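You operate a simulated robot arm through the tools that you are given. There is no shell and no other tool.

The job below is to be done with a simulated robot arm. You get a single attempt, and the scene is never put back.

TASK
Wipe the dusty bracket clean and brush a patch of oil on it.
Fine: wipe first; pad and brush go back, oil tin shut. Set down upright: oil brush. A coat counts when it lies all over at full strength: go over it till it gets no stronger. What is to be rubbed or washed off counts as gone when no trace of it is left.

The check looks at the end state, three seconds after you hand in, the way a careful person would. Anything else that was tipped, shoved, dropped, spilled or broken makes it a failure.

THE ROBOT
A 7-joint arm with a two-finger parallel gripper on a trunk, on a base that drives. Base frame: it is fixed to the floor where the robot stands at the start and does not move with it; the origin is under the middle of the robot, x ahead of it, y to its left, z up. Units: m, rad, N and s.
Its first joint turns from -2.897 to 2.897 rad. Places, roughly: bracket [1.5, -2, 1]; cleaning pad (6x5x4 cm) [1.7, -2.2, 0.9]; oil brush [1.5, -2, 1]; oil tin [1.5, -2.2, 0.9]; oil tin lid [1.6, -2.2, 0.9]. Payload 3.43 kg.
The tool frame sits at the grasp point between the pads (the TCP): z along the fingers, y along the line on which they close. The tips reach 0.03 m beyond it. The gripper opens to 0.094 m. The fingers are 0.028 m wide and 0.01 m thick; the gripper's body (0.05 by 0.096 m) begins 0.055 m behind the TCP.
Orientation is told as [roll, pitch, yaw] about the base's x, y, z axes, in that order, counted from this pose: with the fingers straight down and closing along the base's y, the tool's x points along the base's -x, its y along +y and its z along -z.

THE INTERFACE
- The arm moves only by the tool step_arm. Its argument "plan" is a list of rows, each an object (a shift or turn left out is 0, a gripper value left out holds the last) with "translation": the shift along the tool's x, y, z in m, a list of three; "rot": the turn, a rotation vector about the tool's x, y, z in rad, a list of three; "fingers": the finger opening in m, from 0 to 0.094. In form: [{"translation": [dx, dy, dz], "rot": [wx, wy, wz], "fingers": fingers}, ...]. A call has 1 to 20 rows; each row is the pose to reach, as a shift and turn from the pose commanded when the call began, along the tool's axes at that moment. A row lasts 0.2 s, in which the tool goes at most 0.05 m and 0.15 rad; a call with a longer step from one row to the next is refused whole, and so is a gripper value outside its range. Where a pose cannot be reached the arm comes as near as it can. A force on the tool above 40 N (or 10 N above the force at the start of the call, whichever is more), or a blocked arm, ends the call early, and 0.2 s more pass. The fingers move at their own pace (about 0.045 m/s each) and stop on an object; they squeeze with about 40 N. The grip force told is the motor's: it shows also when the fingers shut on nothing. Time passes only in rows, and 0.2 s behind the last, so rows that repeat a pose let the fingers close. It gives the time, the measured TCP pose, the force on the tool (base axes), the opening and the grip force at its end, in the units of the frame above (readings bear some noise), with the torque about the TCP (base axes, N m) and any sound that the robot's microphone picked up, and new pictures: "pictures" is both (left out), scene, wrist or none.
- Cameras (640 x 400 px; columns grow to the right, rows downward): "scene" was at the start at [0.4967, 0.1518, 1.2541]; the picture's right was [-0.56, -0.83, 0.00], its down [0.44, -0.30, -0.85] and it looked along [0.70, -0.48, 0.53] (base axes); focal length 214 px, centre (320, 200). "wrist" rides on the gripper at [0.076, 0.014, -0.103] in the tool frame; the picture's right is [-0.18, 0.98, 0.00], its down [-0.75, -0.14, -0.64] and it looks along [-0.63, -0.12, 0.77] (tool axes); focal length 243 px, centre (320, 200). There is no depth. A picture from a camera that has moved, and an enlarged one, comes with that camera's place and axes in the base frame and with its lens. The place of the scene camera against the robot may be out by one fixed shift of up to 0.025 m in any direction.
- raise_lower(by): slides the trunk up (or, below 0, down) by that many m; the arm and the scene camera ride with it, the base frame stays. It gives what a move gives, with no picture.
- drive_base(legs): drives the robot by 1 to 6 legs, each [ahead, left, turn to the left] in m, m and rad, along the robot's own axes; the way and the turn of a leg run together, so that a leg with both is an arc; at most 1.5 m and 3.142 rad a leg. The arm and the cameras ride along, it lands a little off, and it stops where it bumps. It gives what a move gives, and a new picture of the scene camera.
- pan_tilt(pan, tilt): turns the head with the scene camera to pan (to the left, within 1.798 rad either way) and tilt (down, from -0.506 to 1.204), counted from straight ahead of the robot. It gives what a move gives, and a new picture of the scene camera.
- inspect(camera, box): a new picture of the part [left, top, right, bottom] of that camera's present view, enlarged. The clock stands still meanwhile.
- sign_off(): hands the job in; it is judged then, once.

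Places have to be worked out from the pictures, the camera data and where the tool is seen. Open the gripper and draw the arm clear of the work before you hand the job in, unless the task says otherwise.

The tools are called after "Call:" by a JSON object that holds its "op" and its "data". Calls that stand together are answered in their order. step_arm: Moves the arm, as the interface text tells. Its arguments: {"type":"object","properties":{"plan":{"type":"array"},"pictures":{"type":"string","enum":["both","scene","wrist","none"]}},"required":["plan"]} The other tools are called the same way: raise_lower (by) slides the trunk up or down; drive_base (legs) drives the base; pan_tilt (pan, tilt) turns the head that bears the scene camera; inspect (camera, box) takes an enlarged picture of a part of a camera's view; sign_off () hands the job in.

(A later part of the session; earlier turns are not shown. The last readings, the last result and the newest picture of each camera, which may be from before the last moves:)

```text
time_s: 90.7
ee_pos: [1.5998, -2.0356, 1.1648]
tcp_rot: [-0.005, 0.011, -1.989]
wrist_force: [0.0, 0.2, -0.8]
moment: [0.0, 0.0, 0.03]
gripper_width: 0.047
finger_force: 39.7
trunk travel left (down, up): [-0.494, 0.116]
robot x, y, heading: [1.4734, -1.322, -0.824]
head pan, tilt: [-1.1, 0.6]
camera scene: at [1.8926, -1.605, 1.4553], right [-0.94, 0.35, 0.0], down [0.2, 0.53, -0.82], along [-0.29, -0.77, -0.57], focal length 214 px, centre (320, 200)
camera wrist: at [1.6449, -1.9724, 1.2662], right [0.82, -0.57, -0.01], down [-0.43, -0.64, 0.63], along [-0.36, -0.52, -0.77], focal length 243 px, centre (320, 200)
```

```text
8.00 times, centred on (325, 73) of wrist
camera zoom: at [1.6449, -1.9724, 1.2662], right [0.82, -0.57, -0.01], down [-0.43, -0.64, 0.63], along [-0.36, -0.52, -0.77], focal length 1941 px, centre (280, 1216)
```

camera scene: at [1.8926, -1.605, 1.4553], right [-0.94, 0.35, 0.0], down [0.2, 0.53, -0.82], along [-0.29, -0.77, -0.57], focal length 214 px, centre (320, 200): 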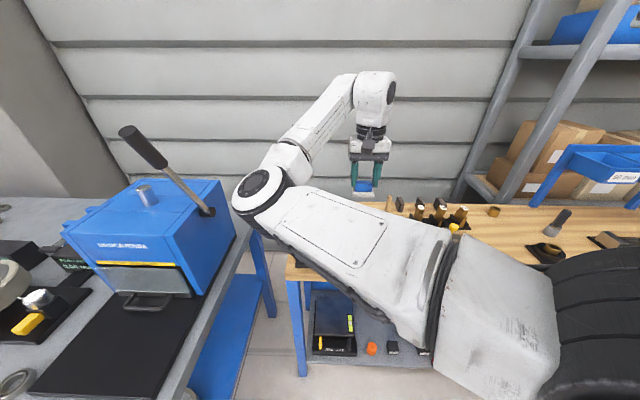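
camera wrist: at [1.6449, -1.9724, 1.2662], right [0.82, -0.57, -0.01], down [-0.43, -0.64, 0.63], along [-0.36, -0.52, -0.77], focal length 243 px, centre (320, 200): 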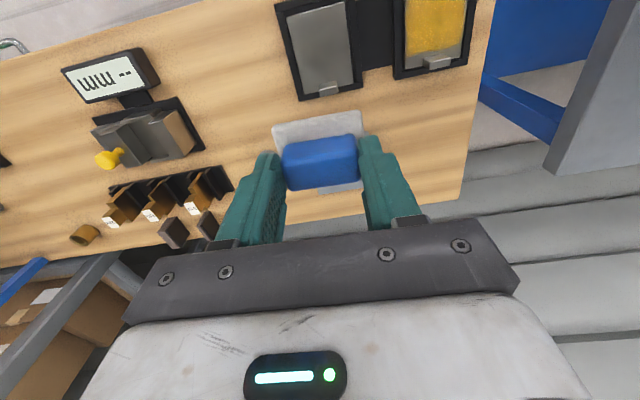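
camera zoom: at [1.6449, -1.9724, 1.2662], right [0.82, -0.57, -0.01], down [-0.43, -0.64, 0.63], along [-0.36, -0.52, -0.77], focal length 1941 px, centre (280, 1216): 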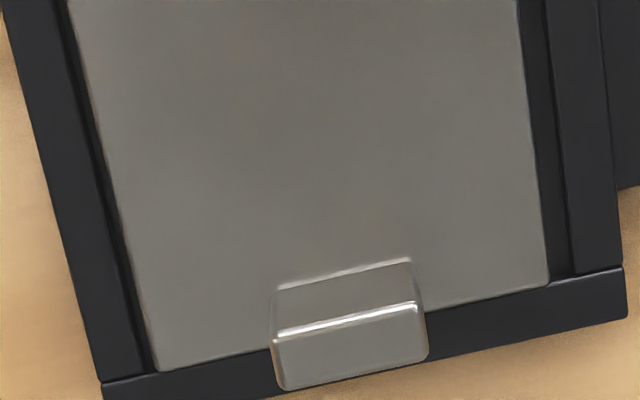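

No trace remains. I'll carry the pad back to its spot.

Call:
{"op": "step_arm", "data": {"plan": [{"translation": [-0.03, 0.03, 0]}, {"translation": [-0.06, 0.06, 0]}, {"translation": [-0.09, 0.09, 0]}, {"translation": [-0.12, 0.12, 0]}, {"translation": [-0.147, 0.15, 0], "rot": [0, 0, -0.007]}, {"translation": [-0.147, 0.15, 0.04], "rot": [0, 0, -0.007]}, {"translation": [-0.147, 0.15, 0.08], "rot": [0, 0, -0.007]}, {"translation": [-0.147, 0.15, 0.12], "rot": [0, 0, -0.007]}, {"translation": [-0.147, 0.15, 0.15], "rot": [0, 0, -0.007]}, {"translation": [-0.147, 0.15, 0.15], "rot": [0, 0, -0.007]}]}}

```text
time_s: 92.9
ee_pos: [1.6781, -2.2282, 1.0118]
tcp_rot: [-0.004, 0.009, -1.98]
wrist_force: [-0.3, 0.7, -1.7]
moment: [0.01, -0.02, -0.01]
gripper_width: 0.0469
finger_force: 40.1
trunk travel left (down, up): [-0.494, 0.116]
robot x, y, heading: [1.4752, -1.323, -0.823]
head pan, tilt: [-1.1, 0.6]
camera scene: at [1.8927, -1.6051, 1.4553], right [-0.94, 0.35, 0.0], down [0.2, 0.53, -0.82], along [-0.29, -0.77, -0.57], focal length 214 px, centre (320, 200)
camera wrist: at [1.7232, -2.1658, 1.114], right [0.83, -0.56, -0.01], down [-0.43, -0.64, 0.63], along [-0.36, -0.52, -0.77], focal length 243 px, centre (320, 200)
```

scene: 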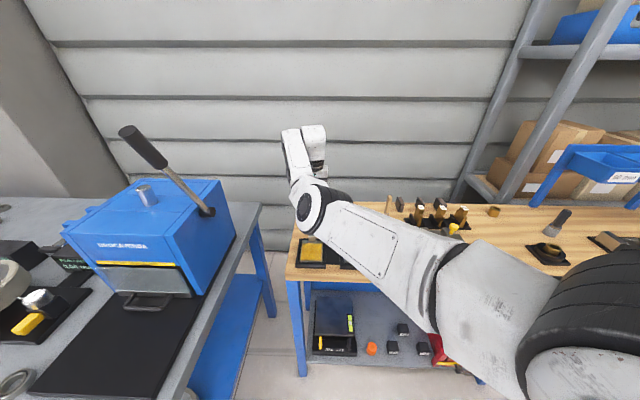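
wrist: 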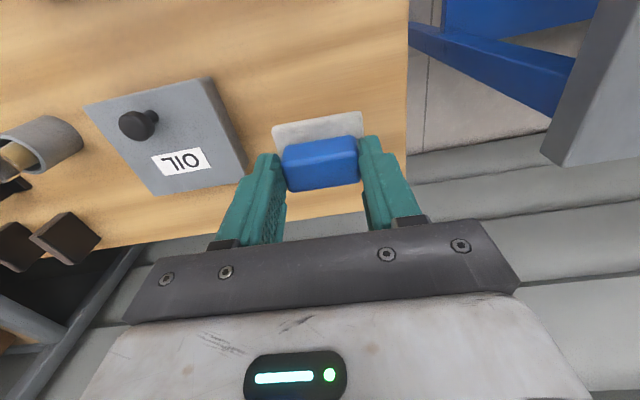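

Nearly home; the pad shifted only a couple of mm in the grip. Lowering until it rests.

Call:
{"op": "step_arm", "data": {"plan": [{"translation": [0, 0, 0.03]}, {"translation": [0, 0, 0.06]}, {"translation": [0, 0, 0.07]}, {"translation": [0, 0, 0.0735]}, {"translation": [0, 0, 0.0735]}], "pictures": "none"}}

```text
time_s: 94.1
ee_pos: [1.6797, -2.2288, 0.9373]
tcp_rot: [-0.003, 0.01, -1.981]
wrist_force: [-1.0, -0.8, -0.5]
moment: [0.01, -0.01, -0.02]
gripper_width: 0.0467
finger_force: 39.6
trunk travel left (down, up): [-0.494, 0.116]
robot x, y, heading: [1.4742, -1.3184, -0.827]
head pan, tilt: [-1.1, 0.6]
```

Call:
{"op": "step_arm", "data": {"plan": [{"translation": [0, 0, 0.001]}, {"translation": [0, 0, 0.002]}, {"translation": [0, 0, 0.002]}], "pictures": "none"}}

```text
time_s: 94.9
ee_pos: [1.6793, -2.2293, 0.935]
tcp_rot: [-0.003, 0.011, -1.982]
wrist_force: [1.0, 0.0, -0.4]
moment: [0.0, -0.02, 0.02]
gripper_width: 0.0468
finger_force: 40.0
trunk travel left (down, up): [-0.494, 0.116]
robot x, y, heading: [1.4756, -1.3208, -0.826]
head pan, tilt: [-1.1, 0.6]
```

No contact yet; I go a few mm lower in small steps.

Call:
{"op": "step_arm", "data": {"plan": [{"translation": [0, 0, 0.001]}, {"translation": [0, 0, 0.002]}, {"translation": [0, 0, 0.002]}], "pictures": "wrist"}}

```text
time_s: 95.7
ee_pos: [1.6793, -2.2292, 0.9354]
tcp_rot: [-0.003, 0.008, -1.979]
wrist_force: [1.6, -0.2, 7.1]
moment: [-0.17, -0.06, 0.05]
gripper_width: 0.0469
finger_force: 39.7
trunk travel left (down, up): [-0.494, 0.116]
robot x, y, heading: [1.474, -1.3214, -0.828]
head pan, tilt: [-1.1, 0.6]
camera wrist: at [1.724, -2.1655, 1.0376], right [0.83, -0.56, 0.0], down [-0.43, -0.64, 0.64], along [-0.36, -0.52, -0.77], focal length 243 px, centre (320, 200)
```

wrist: 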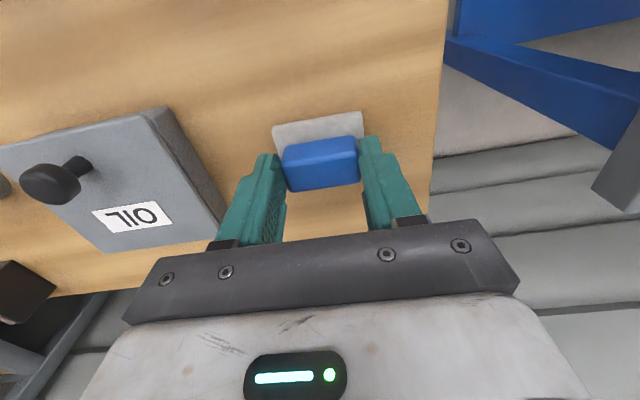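

It rests on the bench (7 N). Opening the fingers and rising.

Call:
{"op": "step_arm", "data": {"plan": [{"fingers": 0.06}, {"fingers": 0.094}, {"fingers": 0.094}, {"fingers": 0.094}, {"translation": [0, 0, -0.03]}, {"translation": [0, 0, -0.07]}, {"translation": [0, 0, -0.11]}, {"translation": [0, 0, -0.15]}, {"translation": [0, 0, -0.18]}, {"translation": [0, 0, -0.18]}]}}

```text
time_s: 97.9
ee_pos: [1.6783, -2.2293, 1.1135]
tcp_rot: [-0.003, 0.01, -1.979]
wrist_force: [-0.8, 0.6, -0.1]
moment: [-0.08, 0.01, -0.01]
gripper_width: 0.094
finger_force: 0.0
trunk travel left (down, up): [-0.494, 0.116]
robot x, y, heading: [1.4808, -1.3248, -0.826]
head pan, tilt: [-1.1, 0.6]
camera scene: at [1.8926, -1.605, 1.4553], right [-0.94, 0.35, 0.0], down [0.2, 0.53, -0.82], along [-0.29, -0.77, -0.57], focal length 214 px, centre (320, 200)
camera wrist: at [1.7228, -2.1659, 1.216], right [0.83, -0.56, -0.01], down [-0.43, -0.64, 0.63], along [-0.36, -0.52, -0.77], focal length 243 px, centre (320, 200)
```

scene: 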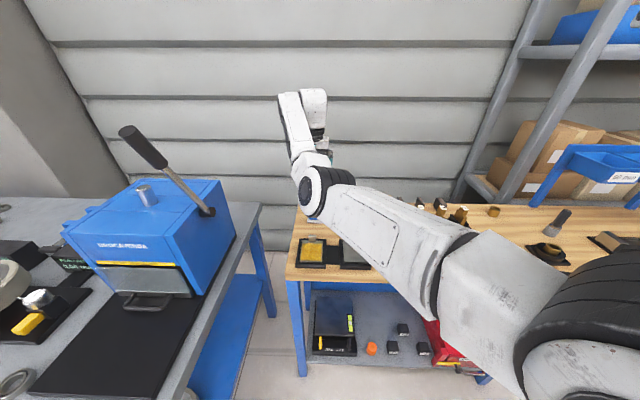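
wrist: 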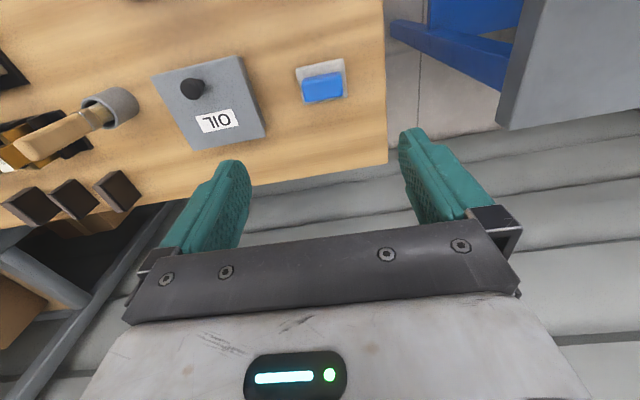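

Pad is home and upright. Next I go above the oil tin's lid knob (about (1.56,-2.15)).

Call:
{"op": "step_arm", "data": {"plan": [{"translation": [0.006, -0.035, 0]}, {"translation": [0.013, -0.07, 0]}, {"translation": [0.02, -0.105, 0]}, {"translation": [0.0257, -0.14, 0]}, {"translation": [0.0257, -0.14, 0]}]}}

Call:
{"op": "inspect", "data": {"camera": "wrist", "box": [240, 50, 400, 150]}}

```text
time_s: 99.1
ee_pos: [1.5588, -2.1507, 1.1132]
tcp_rot: [-0.003, 0.009, -1.979]
wrist_force: [0.4, 0.7, -0.4]
moment: [0.02, -0.01, 0.01]
gripper_width: 0.0942
finger_force: 0.0
trunk travel left (down, up): [-0.494, 0.116]
robot x, y, heading: [1.4762, -1.3224, -0.827]
head pan, tilt: [-1.1, 0.6]
camera scene: at [1.8926, -1.605, 1.4554], right [-0.94, 0.35, 0.0], down [0.2, 0.53, -0.82], along [-0.29, -0.77, -0.57], focal length 214 px, centre (320, 200)
camera wrist: at [1.6034, -2.0875, 1.2164], right [0.83, -0.56, -0.01], down [-0.43, -0.64, 0.63], along [-0.36, -0.52, -0.77], focal length 243 px, centre (320, 200)
```

scene: 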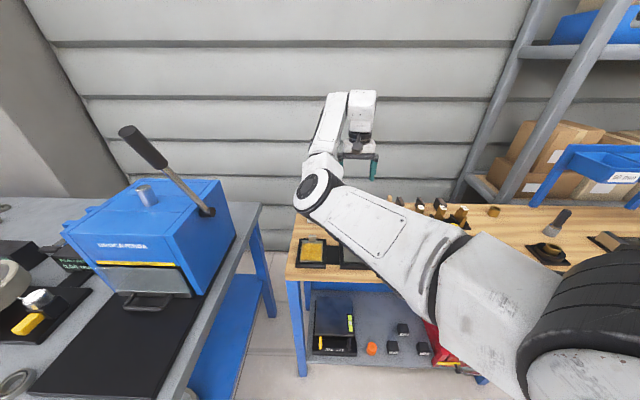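
wrist: 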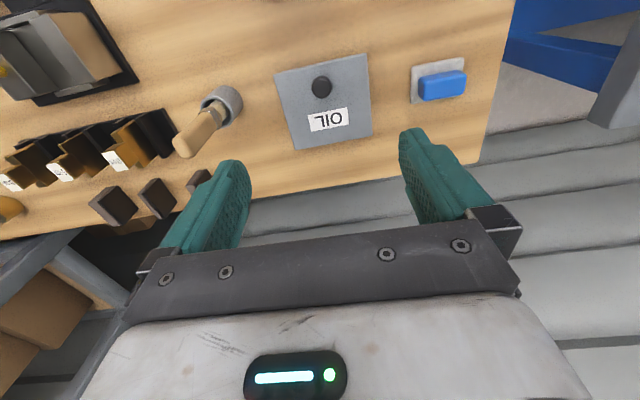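

```text
4.00 times, centred on (320, 100) of wrist
camera zoom: at [1.6034, -2.0875, 1.2164], right [0.83, -0.56, -0.01], down [-0.43, -0.64, 0.63], along [-0.36, -0.52, -0.77], focal length 970 px, centre (320, 600)
```

zoom: 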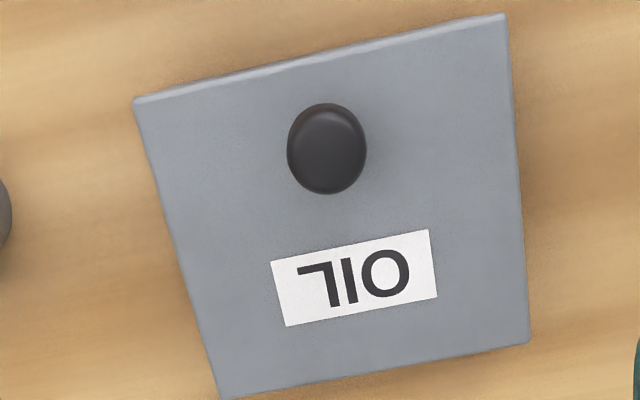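

The knob is directly below the tool; it sits toward the robot side of the lid. I'll open to about 5 cm and descend partway.

Call:
{"op": "step_arm", "data": {"plan": [{"translation": [0, 0, 0.03], "fingers": 0.06}, {"translation": [0, 0, 0.06], "fingers": 0.06}, {"translation": [0, 0, 0.09], "fingers": 0.06}, {"translation": [0, 0, 0.12], "fingers": 0.06}, {"translation": [0, 0, 0.13], "fingers": 0.06}, {"translation": [0, 0, 0.13], "fingers": 0.06}]}}

Call:
{"op": "inspect", "data": {"camera": "wrist", "box": [200, 40, 440, 220]}}

```text
time_s: 100.5
ee_pos: [1.5604, -2.1506, 0.9856]
tcp_rot: [-0.004, 0.011, -1.981]
wrist_force: [-0.2, 0.9, 0.4]
moment: [-0.01, 0.02, -0.03]
gripper_width: 0.0598
finger_force: 0.0
trunk travel left (down, up): [-0.494, 0.116]
robot x, y, heading: [1.4774, -1.3212, -0.831]
head pan, tilt: [-1.1, 0.6]
camera scene: at [1.8926, -1.605, 1.4553], right [-0.94, 0.35, 0.0], down [0.2, 0.53, -0.82], along [-0.29, -0.77, -0.57], focal length 214 px, centre (320, 200)
camera wrist: at [1.6048, -2.0876, 1.088], right [0.83, -0.56, -0.01], down [-0.43, -0.64, 0.63], along [-0.36, -0.52, -0.77], focal length 243 px, centre (320, 200)
```

scene: 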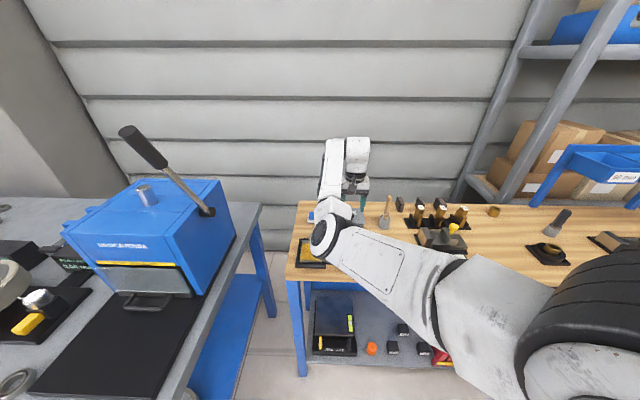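
wrist: 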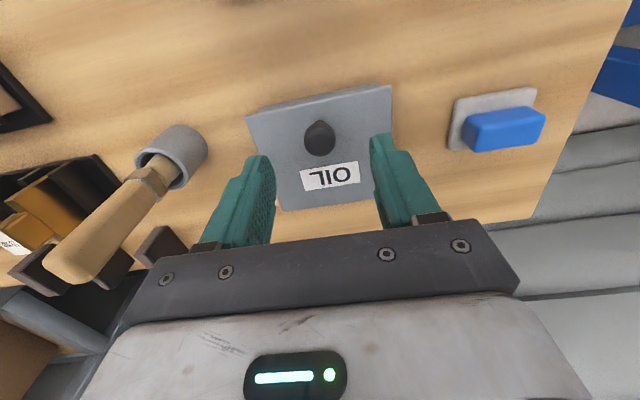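

```text
2.22 times, centred on (320, 130) of wrist
camera zoom: at [1.6048, -2.0876, 1.088], right [0.83, -0.56, -0.01], down [-0.43, -0.64, 0.63], along [-0.36, -0.52, -0.77], focal length 539 px, centre (320, 356)
```

zoom: 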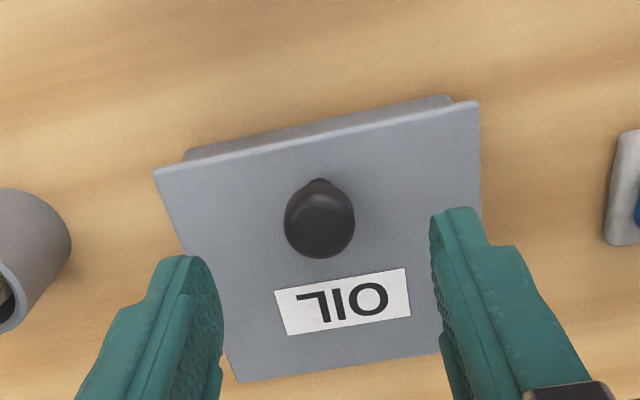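

The lid rests on a shallow tin and the knob stands between the fingers. I'll go down to tips just above the lid and close on the knob.

Call:
{"op": "step_arm", "data": {"plan": [{"translation": [0, 0, 0.02]}, {"translation": [0, 0, 0.033]}, {"translation": [0, 0, 0.038]}, {"translation": [0, 0, 0.038]}], "pictures": "wrist"}}

```text
time_s: 101.5
ee_pos: [1.5601, -2.1494, 0.9474]
tcp_rot: [-0.003, 0.011, -1.98]
wrist_force: [-0.5, 0.0, -0.7]
moment: [-0.04, -0.02, 0.0]
gripper_width: 0.0602
finger_force: 0.0
trunk travel left (down, up): [-0.494, 0.116]
robot x, y, heading: [1.48, -1.323, -0.828]
head pan, tilt: [-1.1, 0.6]
camera wrist: at [1.605, -2.0869, 1.0496], right [0.83, -0.56, -0.01], down [-0.43, -0.64, 0.63], along [-0.36, -0.52, -0.77], focal length 243 px, centre (320, 200)
```

wrist: 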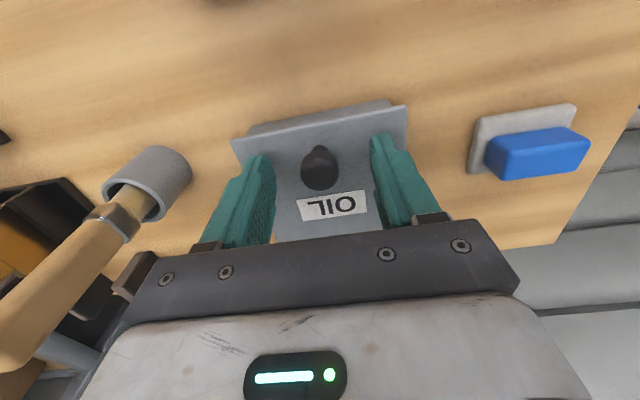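

Knob centred. Closing on it.

Call:
{"op": "step_arm", "data": {"plan": [{"fingers": 0.03}, {"fingers": 0.015}, {"fingers": 0.01}, {"fingers": 0.01}], "pictures": "wrist"}}

```text
time_s: 102.5
ee_pos: [1.5614, -2.1497, 0.9461]
tcp_rot: [-0.003, 0.01, -1.978]
wrist_force: [1.2, -0.4, -0.8]
moment: [0.0, 0.01, -0.04]
gripper_width: 0.0211
finger_force: 41.8
trunk travel left (down, up): [-0.494, 0.116]
robot x, y, heading: [1.4729, -1.3238, -0.826]
head pan, tilt: [-1.1, 0.6]
camera wrist: at [1.6052, -2.0869, 1.0496], right [0.83, -0.56, -0.01], down [-0.43, -0.64, 0.63], along [-0.36, -0.52, -0.77], focal length 243 px, centre (320, 200)
```

wrist: 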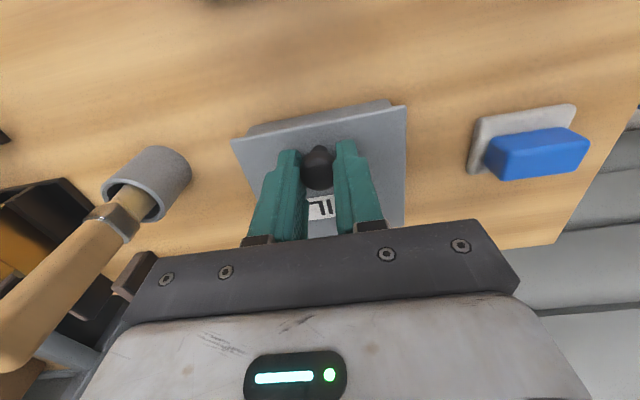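

Knob gripped at 2.1 cm (lid home: TCP (1.561,-2.150,0.947), yaw -1.98). A small lift to see how the lid comes off.

Call:
{"op": "step_arm", "data": {"plan": [{"translation": [0, 0, -0.005]}, {"translation": [0, 0, -0.012]}, {"translation": [0, 0, -0.02]}, {"translation": [0, 0, -0.02]}], "pictures": "wrist"}}

```text
time_s: 103.5
ee_pos: [1.5591, -2.1526, 0.9667]
tcp_rot: [-0.003, 0.008, -1.98]
wrist_force: [-12.3, -28.4, -25.2]
moment: [0.12, -0.05, -0.02]
gripper_width: 0.0211
finger_force: 44.5
trunk travel left (down, up): [-0.494, 0.116]
robot x, y, heading: [1.4781, -1.3236, -0.82]
head pan, tilt: [-1.1, 0.6]
camera wrist: at [1.6046, -2.0888, 1.0674], right [0.83, -0.56, -0.01], down [-0.43, -0.64, 0.64], along [-0.36, -0.52, -0.77], focal length 243 px, centre (320, 200)
```

wrist: 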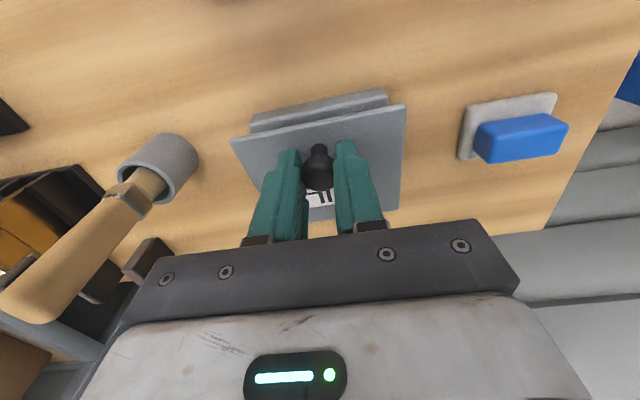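

The force (pull away from me and down) shows the lid is hinged at its far edge, so the knob must follow an arc. I'll follow that arc with the fingers staying vertical, checking forces.

Call:
{"op": "step_arm", "data": {"plan": [{"translation": [-0.005, 0, 0]}, {"translation": [-0.01, 0, 0]}, {"translation": [-0.0186, 0, -0.011]}, {"translation": [-0.0186, 0, -0.011]}], "pictures": "wrist"}}

```text
time_s: 104.5
ee_pos: [1.5536, -2.1651, 0.9789]
tcp_rot: [-0.006, 0.017, -1.981]
wrist_force: [2.0, 35.5, 12.0]
moment: [1.52, -0.39, 0.04]
gripper_width: 0.021
finger_force: 45.3
trunk travel left (down, up): [-0.494, 0.116]
robot x, y, heading: [1.4799, -1.3208, -0.829]
head pan, tilt: [-1.1, 0.6]
camera wrist: at [1.5991, -2.1022, 1.0819], right [0.83, -0.56, -0.01], down [-0.43, -0.65, 0.63], along [-0.36, -0.52, -0.78], focal length 243 px, centre (320, 200)
```

wrist: 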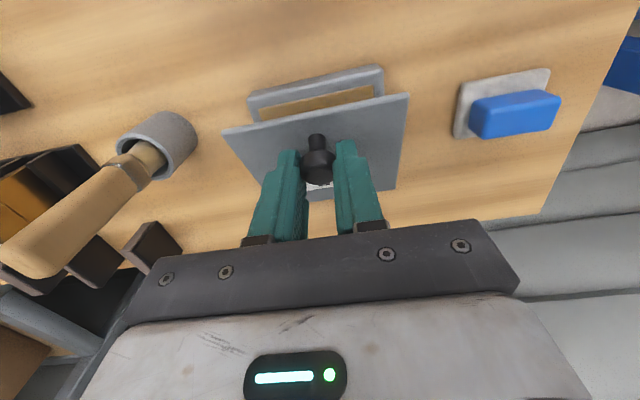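

The lid is opening and oil shows beneath; the force now says I'm a few mm too far out on the arc. Easing back slightly.

Call:
{"op": "step_arm", "data": {"plan": [{"translation": [0.003, 0, 0]}, {"translation": [0.005, 0, 0]}], "pictures": "none"}}

```text
time_s: 105.1
ee_pos: [1.5544, -2.165, 0.9785]
tcp_rot: [-0.001, 0.004, -1.979]
wrist_force: [-7.3, 1.6, 2.7]
moment: [-0.22, 0.2, -0.03]
gripper_width: 0.0207
finger_force: 45.2
trunk travel left (down, up): [-0.494, 0.116]
robot x, y, heading: [1.4756, -1.322, -0.822]
head pan, tilt: [-1.1, 0.6]
```

Force is nearly gone, so I can refine the arc. Continuing up along it.

Call:
{"op": "step_arm", "data": {"plan": [{"translation": [-0.005, 0, -0.006]}, {"translation": [-0.0105, 0, -0.0111]}, {"translation": [-0.017, 0, -0.016]}, {"translation": [-0.017, 0, -0.016]}], "pictures": "none"}}

```text
time_s: 106.1
ee_pos: [1.5488, -2.1784, 0.9946]
tcp_rot: [-0.004, 0.012, -1.978]
wrist_force: [-2.4, 16.9, -7.6]
moment: [1.43, -0.46, -0.01]
gripper_width: 0.0208
finger_force: 44.6
trunk travel left (down, up): [-0.494, 0.116]
robot x, y, heading: [1.4794, -1.3213, -0.825]
head pan, tilt: [-1.1, 0.6]
```

Force is moderate. Continuing along the arc with a look.

Call:
{"op": "step_arm", "data": {"plan": [{"translation": [-0.007, 0, -0.005]}, {"translation": [-0.0145, 0, -0.009]}, {"translation": [-0.0145, 0, -0.009]}], "pictures": "wrist"}}

```text
time_s: 106.9
ee_pos: [1.5433, -2.1925, 1.0027]
tcp_rot: [-0.003, 0.009, -1.982]
wrist_force: [-2.0, 12.7, 5.1]
moment: [0.84, -0.21, 0.01]
gripper_width: 0.0212
finger_force: 45.1
trunk travel left (down, up): [-0.494, 0.116]
robot x, y, heading: [1.4768, -1.322, -0.823]
head pan, tilt: [-1.1, 0.6]
camera wrist: at [1.5878, -2.129, 1.106], right [0.83, -0.56, -0.01], down [-0.43, -0.64, 0.64], along [-0.36, -0.52, -0.77], focal length 243 px, centre (320, 200)
```

wrist: 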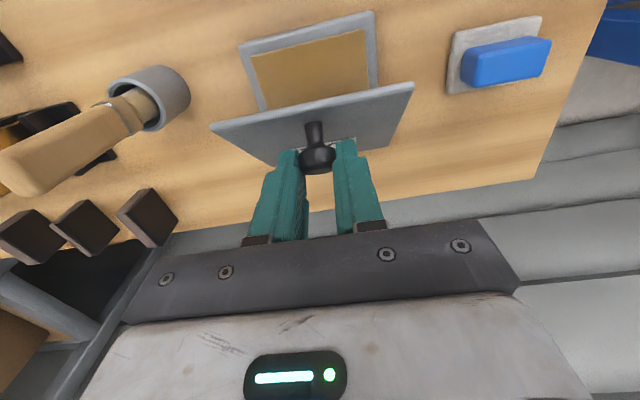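

Lid about 50° open. I continue the arc toward upright.

Call:
{"op": "step_arm", "data": {"plan": [{"translation": [-0.009, 0, -0.003]}, {"translation": [-0.0175, 0, -0.006]}, {"translation": [-0.026, 0, -0.0075]}, {"translation": [-0.035, 0, -0.008]}, {"translation": [-0.035, 0, -0.008]}], "pictures": "wrist"}}

```text
time_s: 108.1
ee_pos: [1.5293, -2.2235, 1.0122]
tcp_rot: [-0.002, 0.01, -1.98]
wrist_force: [8.4, 14.6, 17.0]
moment: [1.51, -0.67, 0.0]
gripper_width: 0.021
finger_force: 45.3
trunk travel left (down, up): [-0.494, 0.116]
robot x, y, heading: [1.475, -1.3221, -0.828]
head pan, tilt: [-1.1, 0.6]
camera wrist: at [1.5747, -2.1603, 1.1139], right [0.83, -0.56, -0.01], down [-0.43, -0.64, 0.63], along [-0.36, -0.52, -0.77], focal length 243 px, centre (320, 200)
```

wrist: 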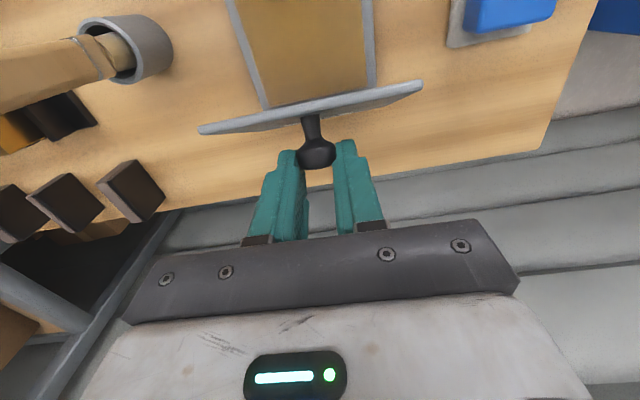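

About 75° open. Continuing past vertical, slightly higher to relieve the upward push.

Call:
{"op": "step_arm", "data": {"plan": [{"translation": [-0.008, 0, -0.002]}, {"translation": [-0.016, 0, -0.002]}, {"translation": [-0.024, 0, -0.001]}, {"translation": [-0.024, 0, -0.001]}], "pictures": "wrist"}}

```text
time_s: 109.1
ee_pos: [1.5215, -2.2449, 1.0121]
tcp_rot: [0.003, -0.005, -1.991]
wrist_force: [16.9, 0.8, -35.7]
moment: [-0.11, -0.19, -0.17]
gripper_width: 0.0204
finger_force: 45.5
out of reach, approached as far as the arm can: row 3
trunk travel left (down, up): [-0.494, 0.116]
robot x, y, heading: [1.4797, -1.3236, -0.818]
head pan, tilt: [-1.1, 0.6]
camera wrist: at [1.5664, -2.1801, 1.1134], right [0.82, -0.57, 0.0], down [-0.44, -0.63, 0.65], along [-0.36, -0.53, -0.76], focal length 243 px, centre (320, 200)
```

wrist: 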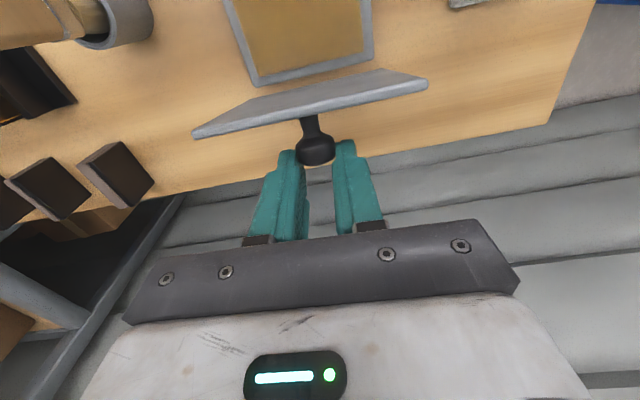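

The lid is around 90° but I'm near the arm's reach limit and pulling up on it. I'll lower a little along the arc.

Call:
{"op": "step_arm", "data": {"plan": [{"translation": [0, 0, 0.004]}, {"translation": [-0.006, 0, 0.007]}, {"translation": [-0.006, 0, 0.007]}], "pictures": "wrist"}}

```text
time_s: 109.9
ee_pos: [1.518, -2.2514, 1.0167]
tcp_rot: [0.005, -0.018, -1.988]
wrist_force: [23.1, 3.0, -25.5]
moment: [0.21, -0.69, -0.18]
gripper_width: 0.0186
finger_force: 44.3
out of reach, approached as far as the arm can: row 1, 2, 3
trunk travel left (down, up): [-0.494, 0.116]
robot x, y, heading: [1.4793, -1.3242, -0.823]
head pan, tilt: [-1.1, 0.6]
camera wrist: at [1.564, -2.1853, 1.1168], right [0.82, -0.57, 0.01], down [-0.43, -0.62, 0.66], along [-0.37, -0.54, -0.75], focal length 243 px, centre (320, 200)
```

wrist: 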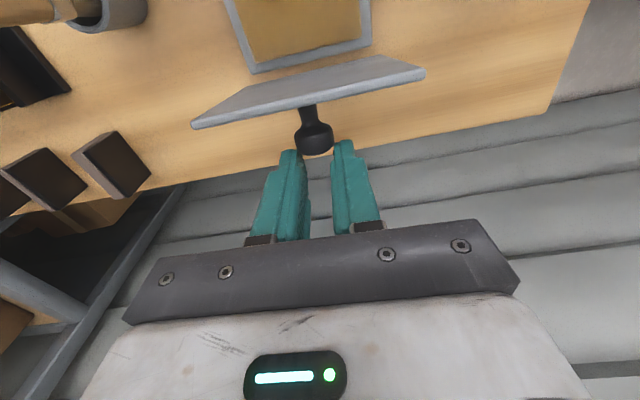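

The grip is slipping toward the knob's rim; before going on I check the whole scene.

Call:
{"op": "inspect", "data": {"camera": "scene", "box": [220, 100, 540, 300]}}

```text
2.00 times, centred on (380, 200) of scene
camera zoom: at [1.8937, -1.6057, 1.455], right [-0.94, 0.35, 0.0], down [0.2, 0.53, -0.82], along [-0.29, -0.77, -0.57], focal length 429 px, centre (200, 200)
```

zoom: 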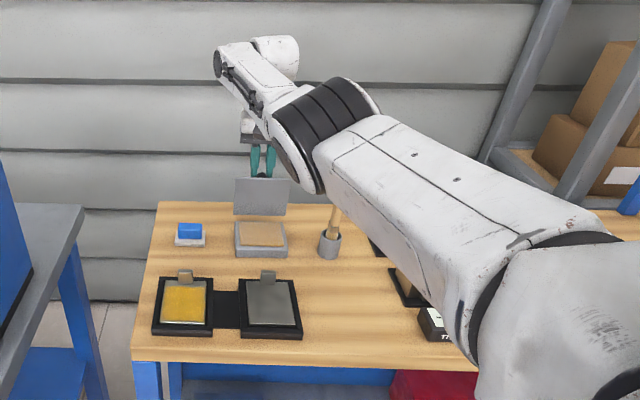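

The arm straightened and its elbow has swung over to the right side – good. The lid stands about vertical; I'll gain reach by driving the base a few cm toward the bench, which pushes the lid further open.

Call:
{"op": "drive_base", "data": {"legs": [[0.0121, -0.0275, 0]]}}

Call:
{"op": "inspect", "data": {"camera": "scene", "box": [270, 150, 430, 250]}}

Call:
{"op": "inspect", "data": {"camera": "wrist", "box": [160, 0, 480, 200]}}

```text
time_s: 110.7
ee_pos: [1.5025, -2.2796, 1.0205]
tcp_rot: [0.001, -0.023, -1.991]
wrist_force: [-0.4, 0.4, 0.0]
moment: [-0.05, -0.05, 0.02]
gripper_width: 0.0101
finger_force: 0.0
trunk travel left (down, up): [-0.494, 0.116]
robot x, y, heading: [1.4678, -1.3491, -0.827]
head pan, tilt: [-1.1, 0.6]
camera scene: at [1.8802, -1.6332, 1.4554], right [-0.94, 0.35, 0.0], down [0.2, 0.53, -0.83], along [-0.29, -0.77, -0.56], focal length 214 px, centre (320, 200)
```

scene: 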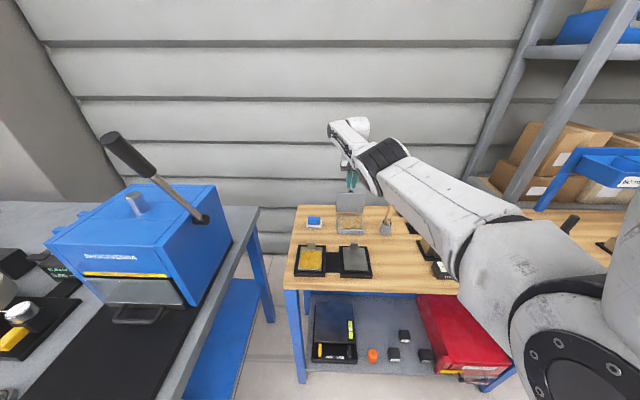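

```text
4.00 times, centred on (350, 200) of scene
camera zoom: at [1.8802, -1.6332, 1.4554], right [-0.94, 0.35, 0.0], down [0.2, 0.53, -0.83], along [-0.29, -0.77, -0.56], focal length 858 px, centre (200, 200)
```

zoom: 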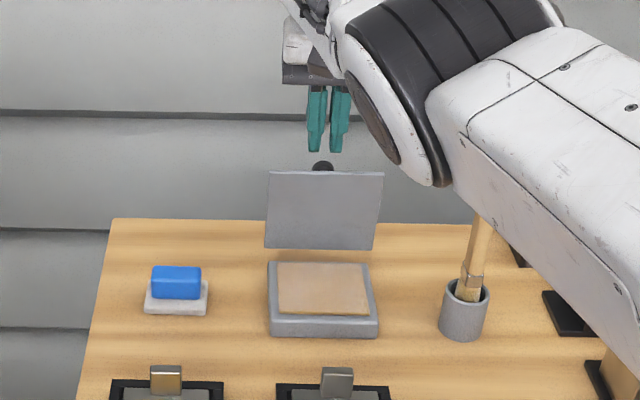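

```text
2.00 times, centred on (320, 100) of wrist
camera zoom: at [1.5482, -2.2129, 1.1195], right [0.82, -0.57, 0.01], down [-0.43, -0.62, 0.66], along [-0.37, -0.55, -0.75], focal length 485 px, centre (320, 400)
```

zoom: 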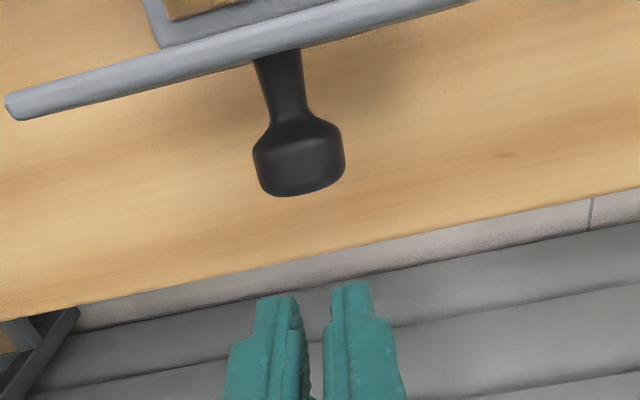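

The fingers slid off and the lid now stands open by itself. I'll rise straight up, then back toward the robot over the lid.

Call:
{"op": "step_arm", "data": {"plan": [{"translation": [0, 0, -0.03]}, {"translation": [0.0, 0, -0.06]}, {"translation": [0.0, 0, -0.1]}, {"translation": [0.0, 0, -0.14]}, {"translation": [0.03, 0, -0.17]}, {"translation": [0.07, 0, -0.19]}, {"translation": [0.11, 0, -0.19]}, {"translation": [0.15, 0, -0.19]}]}}

```text
time_s: 112.5
ee_pos: [1.5644, -2.1403, 1.2045]
tcp_rot: [0.003, -0.022, -1.99]
wrist_force: [-1.0, -0.1, -0.1]
moment: [0.02, -0.02, 0.02]
gripper_width: 0.01
finger_force: 0.0
trunk travel left (down, up): [-0.494, 0.116]
robot x, y, heading: [1.4635, -1.351, -0.826]
head pan, tilt: [-1.1, 0.6]
camera scene: at [1.8799, -1.6337, 1.4553], right [-0.94, 0.35, 0.0], down [0.2, 0.53, -0.82], along [-0.29, -0.77, -0.57], focal length 214 px, centre (320, 200)
camera wrist: at [1.6108, -2.0741, 1.3043], right [0.82, -0.57, 0.01], down [-0.43, -0.62, 0.66], along [-0.37, -0.55, -0.75], focal length 243 px, centre (320, 200)
```

scene: 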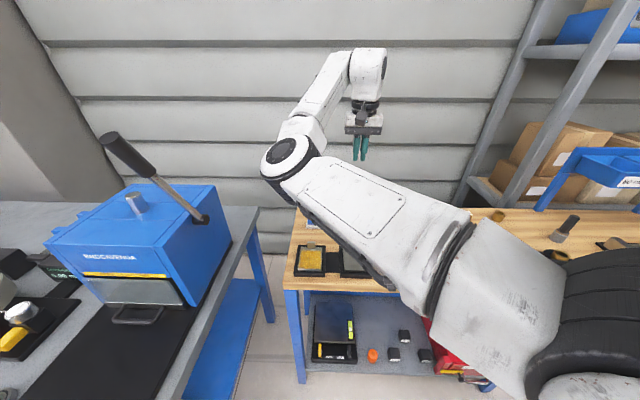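
wrist: 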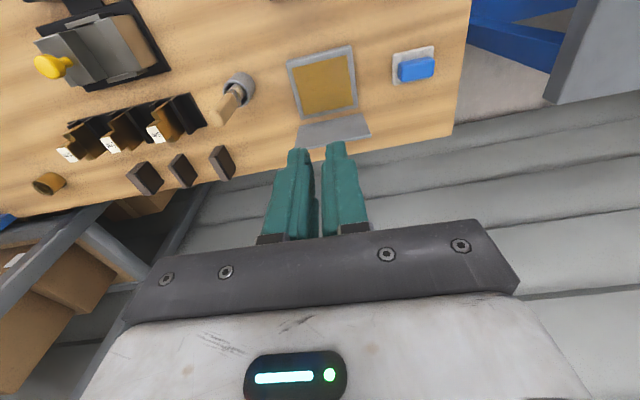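

The lid stays open, oil is exposed. Now the brush: I judge it upright at about (1.464,-2.097), handle top at z≈1.045. I move above it, level the tool and open the fingers.

Call:
{"op": "step_arm", "data": {"plan": [{"translation": [0, -0.03, 0], "rot": [0.001, 0.008, 0], "fingers": 0.06}, {"translation": [0, -0.06, 0], "rot": [0.002, 0.015, 0], "fingers": 0.06}, {"translation": [-0.001, -0.09, 0], "rot": [0.003, 0.02, 0], "fingers": 0.06}, {"translation": [-0.0013, -0.1093, 0], "rot": [0.003, 0.022, 0], "fingers": 0.06}, {"translation": [-0.0013, -0.1093, 0], "rot": [0.003, 0.022, 0], "fingers": 0.06}]}}

Call:
{"op": "inspect", "data": {"camera": "wrist", "box": [250, 40, 410, 140]}}

```text
time_s: 113.7
ee_pos: [1.4636, -2.0931, 1.205]
tcp_rot: [0.001, -0.005, -1.989]
wrist_force: [0.2, 0.3, 0.4]
moment: [0.04, -0.01, -0.04]
gripper_width: 0.0599
finger_force: 0.0
trunk travel left (down, up): [-0.494, 0.116]
robot x, y, heading: [1.4672, -1.3515, -0.823]
head pan, tilt: [-1.1, 0.6]
camera scene: at [1.8801, -1.6334, 1.4554], right [-0.94, 0.35, 0.0], down [0.2, 0.53, -0.82], along [-0.29, -0.77, -0.57], focal length 214 px, centre (320, 200)
camera wrist: at [1.5096, -2.0293, 1.3065], right [0.82, -0.57, 0.0], down [-0.43, -0.63, 0.64], along [-0.37, -0.53, -0.77], focal length 243 px, centre (320, 200)
```

scene: 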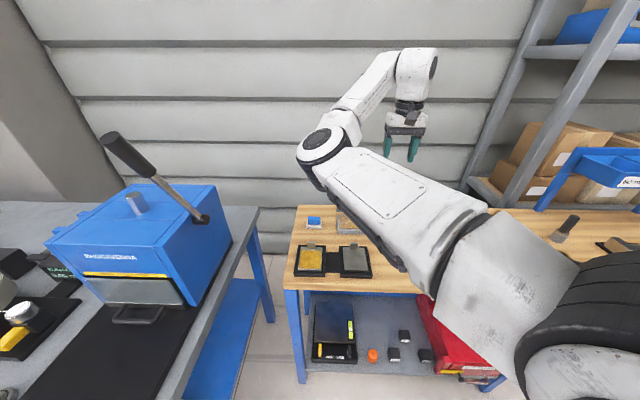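
wrist: 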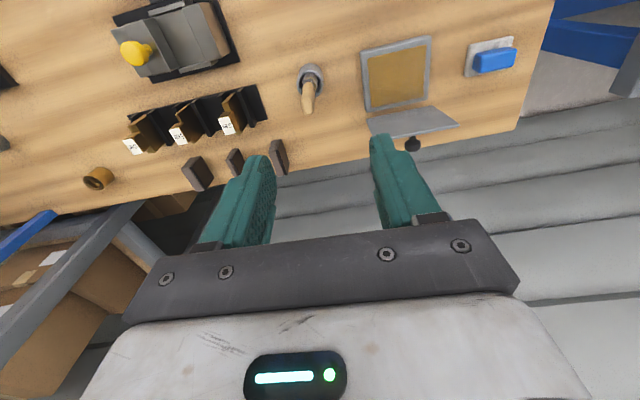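

```text
4.00 times, centred on (330, 90) of wrist
camera zoom: at [1.5096, -2.0293, 1.3065], right [0.82, -0.57, 0.0], down [-0.43, -0.63, 0.64], along [-0.37, -0.53, -0.77], focal length 970 px, centre (280, 640)
```

zoom: 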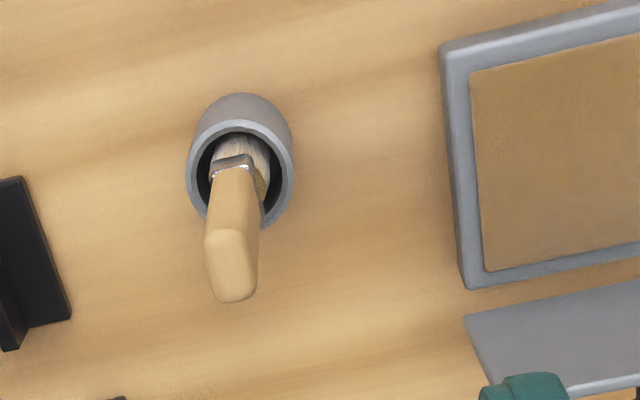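

The brush handle stands about 1.4 cm to the left in the picture of my axis; its narrow side (≈1.5 cm) faces the fingers. I'll shift and descend partway.

Call:
{"op": "step_arm", "data": {"plan": [{"translation": [-0.005, -0.007, 0.02]}, {"translation": [-0.0095, -0.014, 0.05]}, {"translation": [-0.0095, -0.014, 0.09]}, {"translation": [-0.0095, -0.014, 0.11]}, {"translation": [-0.0095, -0.014, 0.11]}]}}

```text
time_s: 114.9
ee_pos: [1.4482, -2.0992, 1.0952]
tcp_rot: [-0.002, -0.004, -1.99]
wrist_force: [0.1, 0.1, -0.3]
moment: [0.02, 0.0, -0.01]
gripper_width: 0.0602
finger_force: 0.0
trunk travel left (down, up): [-0.494, 0.116]
robot x, y, heading: [1.4679, -1.3501, -0.828]
head pan, tilt: [-1.1, 0.6]
camera scene: at [1.8801, -1.6334, 1.4553], right [-0.94, 0.35, 0.0], down [0.2, 0.53, -0.82], along [-0.29, -0.77, -0.57], focal length 214 px, centre (320, 200)
camera wrist: at [1.4931, -2.0348, 1.1971], right [0.82, -0.57, 0.0], down [-0.43, -0.63, 0.64], along [-0.37, -0.53, -0.76], focal length 243 px, centre (320, 200)
```

scene: 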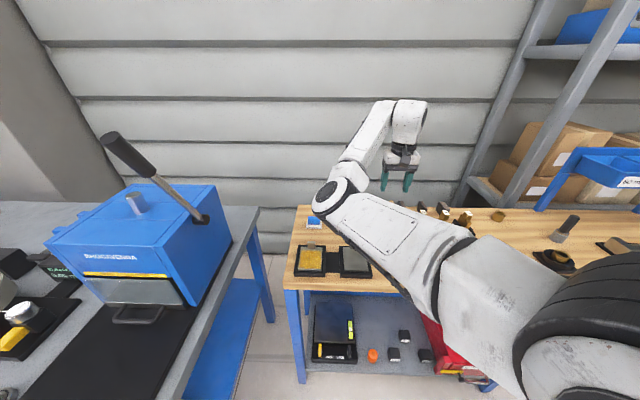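
wrist: 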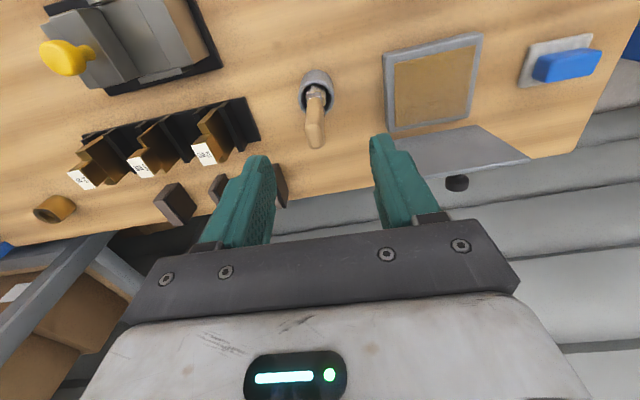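

Aligned within 3 mm. I descend to grip the upper handle.

Call:
{"op": "step_arm", "data": {"plan": [{"translation": [0, -0.003, 0.03]}, {"translation": [0, -0.003, 0.06]}, {"translation": [0, -0.003, 0.072]}, {"translation": [0, -0.003, 0.072]}]}}

Call:
{"op": "inspect", "data": {"camera": "wrist", "box": [220, 60, 420, 240]}}

```text
time_s: 115.9
ee_pos: [1.4455, -2.0978, 1.0246]
tcp_rot: [0.0, -0.005, -1.99]
wrist_force: [-0.2, -0.8, 0.0]
moment: [-0.03, -0.01, 0.02]
gripper_width: 0.0598
finger_force: 0.1
trunk travel left (down, up): [-0.494, 0.116]
robot x, y, heading: [1.4657, -1.3522, -0.826]
head pan, tilt: [-1.1, 0.6]
camera scene: at [1.8801, -1.6334, 1.4553], right [-0.94, 0.35, 0.0], down [0.2, 0.53, -0.82], along [-0.29, -0.77, -0.57], focal length 214 px, centre (320, 200)
camera wrist: at [1.4905, -2.0335, 1.1256], right [0.82, -0.57, 0.0], down [-0.43, -0.63, 0.64], along [-0.37, -0.53, -0.77], focal length 243 px, centre (320, 200)
```

scene: 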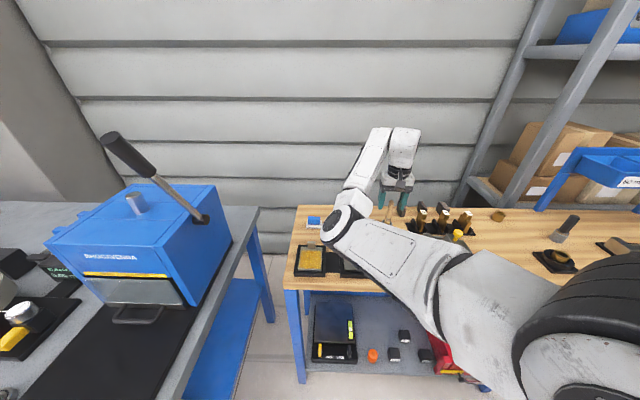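
wrist: 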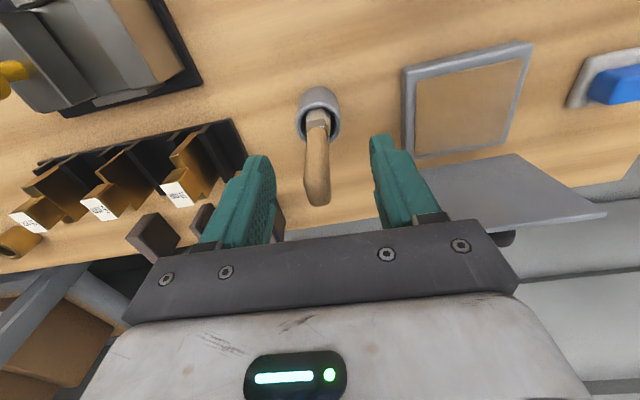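

```text
2.22 times, centred on (320, 150) of wrist
camera zoom: at [1.4905, -2.0335, 1.1256], right [0.82, -0.57, 0.0], down [-0.43, -0.63, 0.64], along [-0.37, -0.53, -0.77], focal length 539 px, centre (320, 311)
```

zoom: 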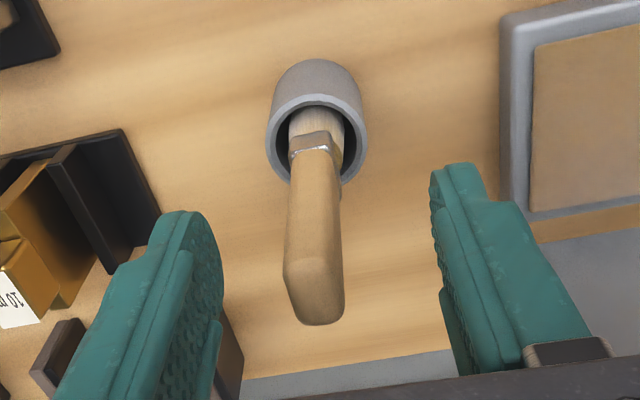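

Handle is between the fingers. Closing.

Call:
{"op": "step_arm", "data": {"plan": [{"fingers": 0.035}, {"fingers": 0.015}, {"fingers": 0.005}, {"fingers": 0.005}, {"fingers": 0.005}], "pictures": "wrist"}}

```text
time_s: 117.1
ee_pos: [1.4457, -2.0979, 1.0257]
tcp_rot: [0.001, -0.004, -1.989]
wrist_force: [-0.5, -0.3, 13.1]
moment: [-0.24, -0.01, 0.0]
gripper_width: 0.0129
finger_force: 40.1
trunk travel left (down, up): [-0.494, 0.116]
robot x, y, heading: [1.4631, -1.3492, -0.828]
head pan, tilt: [-1.1, 0.6]
camera wrist: at [1.4906, -2.0335, 1.1268], right [0.82, -0.57, 0.0], down [-0.43, -0.63, 0.65], along [-0.37, -0.53, -0.76], focal length 243 px, centre (320, 200)
```

wrist: 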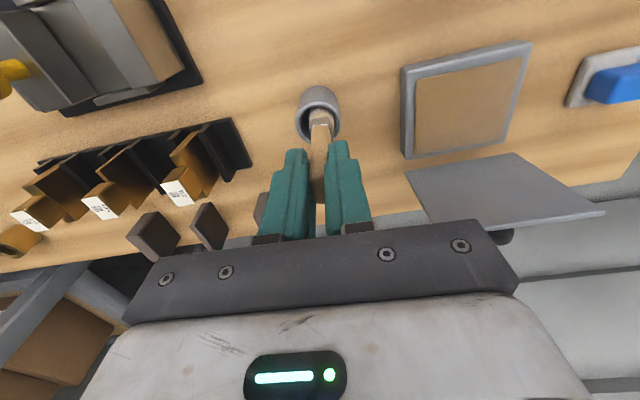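

Handle gripped (brush home: TCP (1.4456,-2.098,1.025), yaw -1.989). Lifting straight up out of the cup.

Call:
{"op": "step_arm", "data": {"plan": [{"translation": [0, 0, -0.02]}, {"translation": [0, 0, -0.05]}, {"translation": [0, 0, -0.09]}, {"translation": [0, 0, -0.13]}, {"translation": [0, 0, -0.15]}, {"translation": [0, 0, -0.15]}]}}

Call:
{"op": "inspect", "data": {"camera": "wrist", "box": [220, 40, 420, 240]}}

```text
time_s: 118.5
ee_pos: [1.4454, -2.0983, 1.1752]
tcp_rot: [0.002, -0.001, -1.99]
wrist_force: [0.6, 0.3, -0.7]
moment: [0.0, 0.0, 0.0]
gripper_width: 0.0125
finger_force: 40.2
trunk travel left (down, up): [-0.494, 0.116]
robot x, y, heading: [1.4652, -1.3529, -0.826]
head pan, tilt: [-1.1, 0.6]
camera scene: at [1.8801, -1.6333, 1.4553], right [-0.94, 0.35, 0.0], down [0.2, 0.53, -0.82], along [-0.29, -0.77, -0.57], focal length 214 px, centre (320, 200)
camera wrist: at [1.4904, -2.0337, 1.2772], right [0.82, -0.57, 0.0], down [-0.43, -0.63, 0.64], along [-0.37, -0.53, -0.77], focal length 243 px, centre (320, 200)
```

scene: 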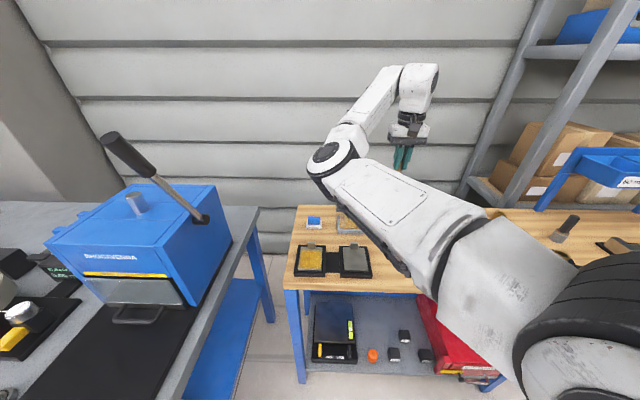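
wrist: 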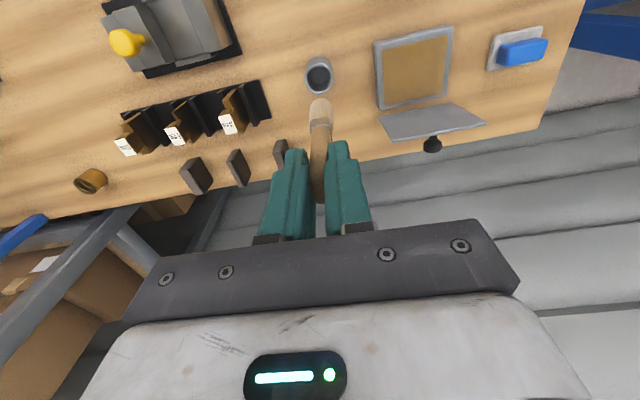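

```text
2.00 times, centred on (320, 140) of wrist
camera zoom: at [1.4904, -2.0337, 1.2772], right [0.82, -0.57, 0.0], down [-0.43, -0.63, 0.64], along [-0.37, -0.53, -0.77], focal length 485 px, centre (320, 320)
```

zoom: 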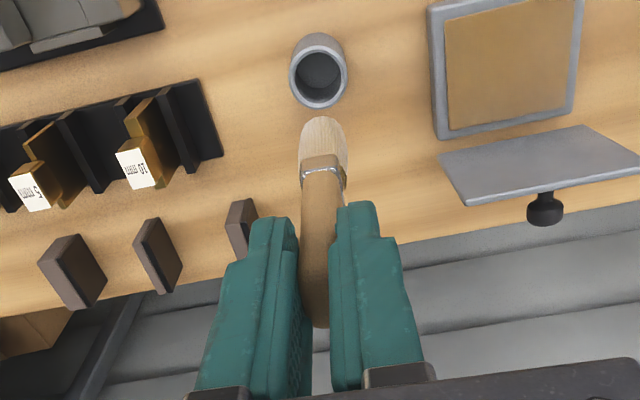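

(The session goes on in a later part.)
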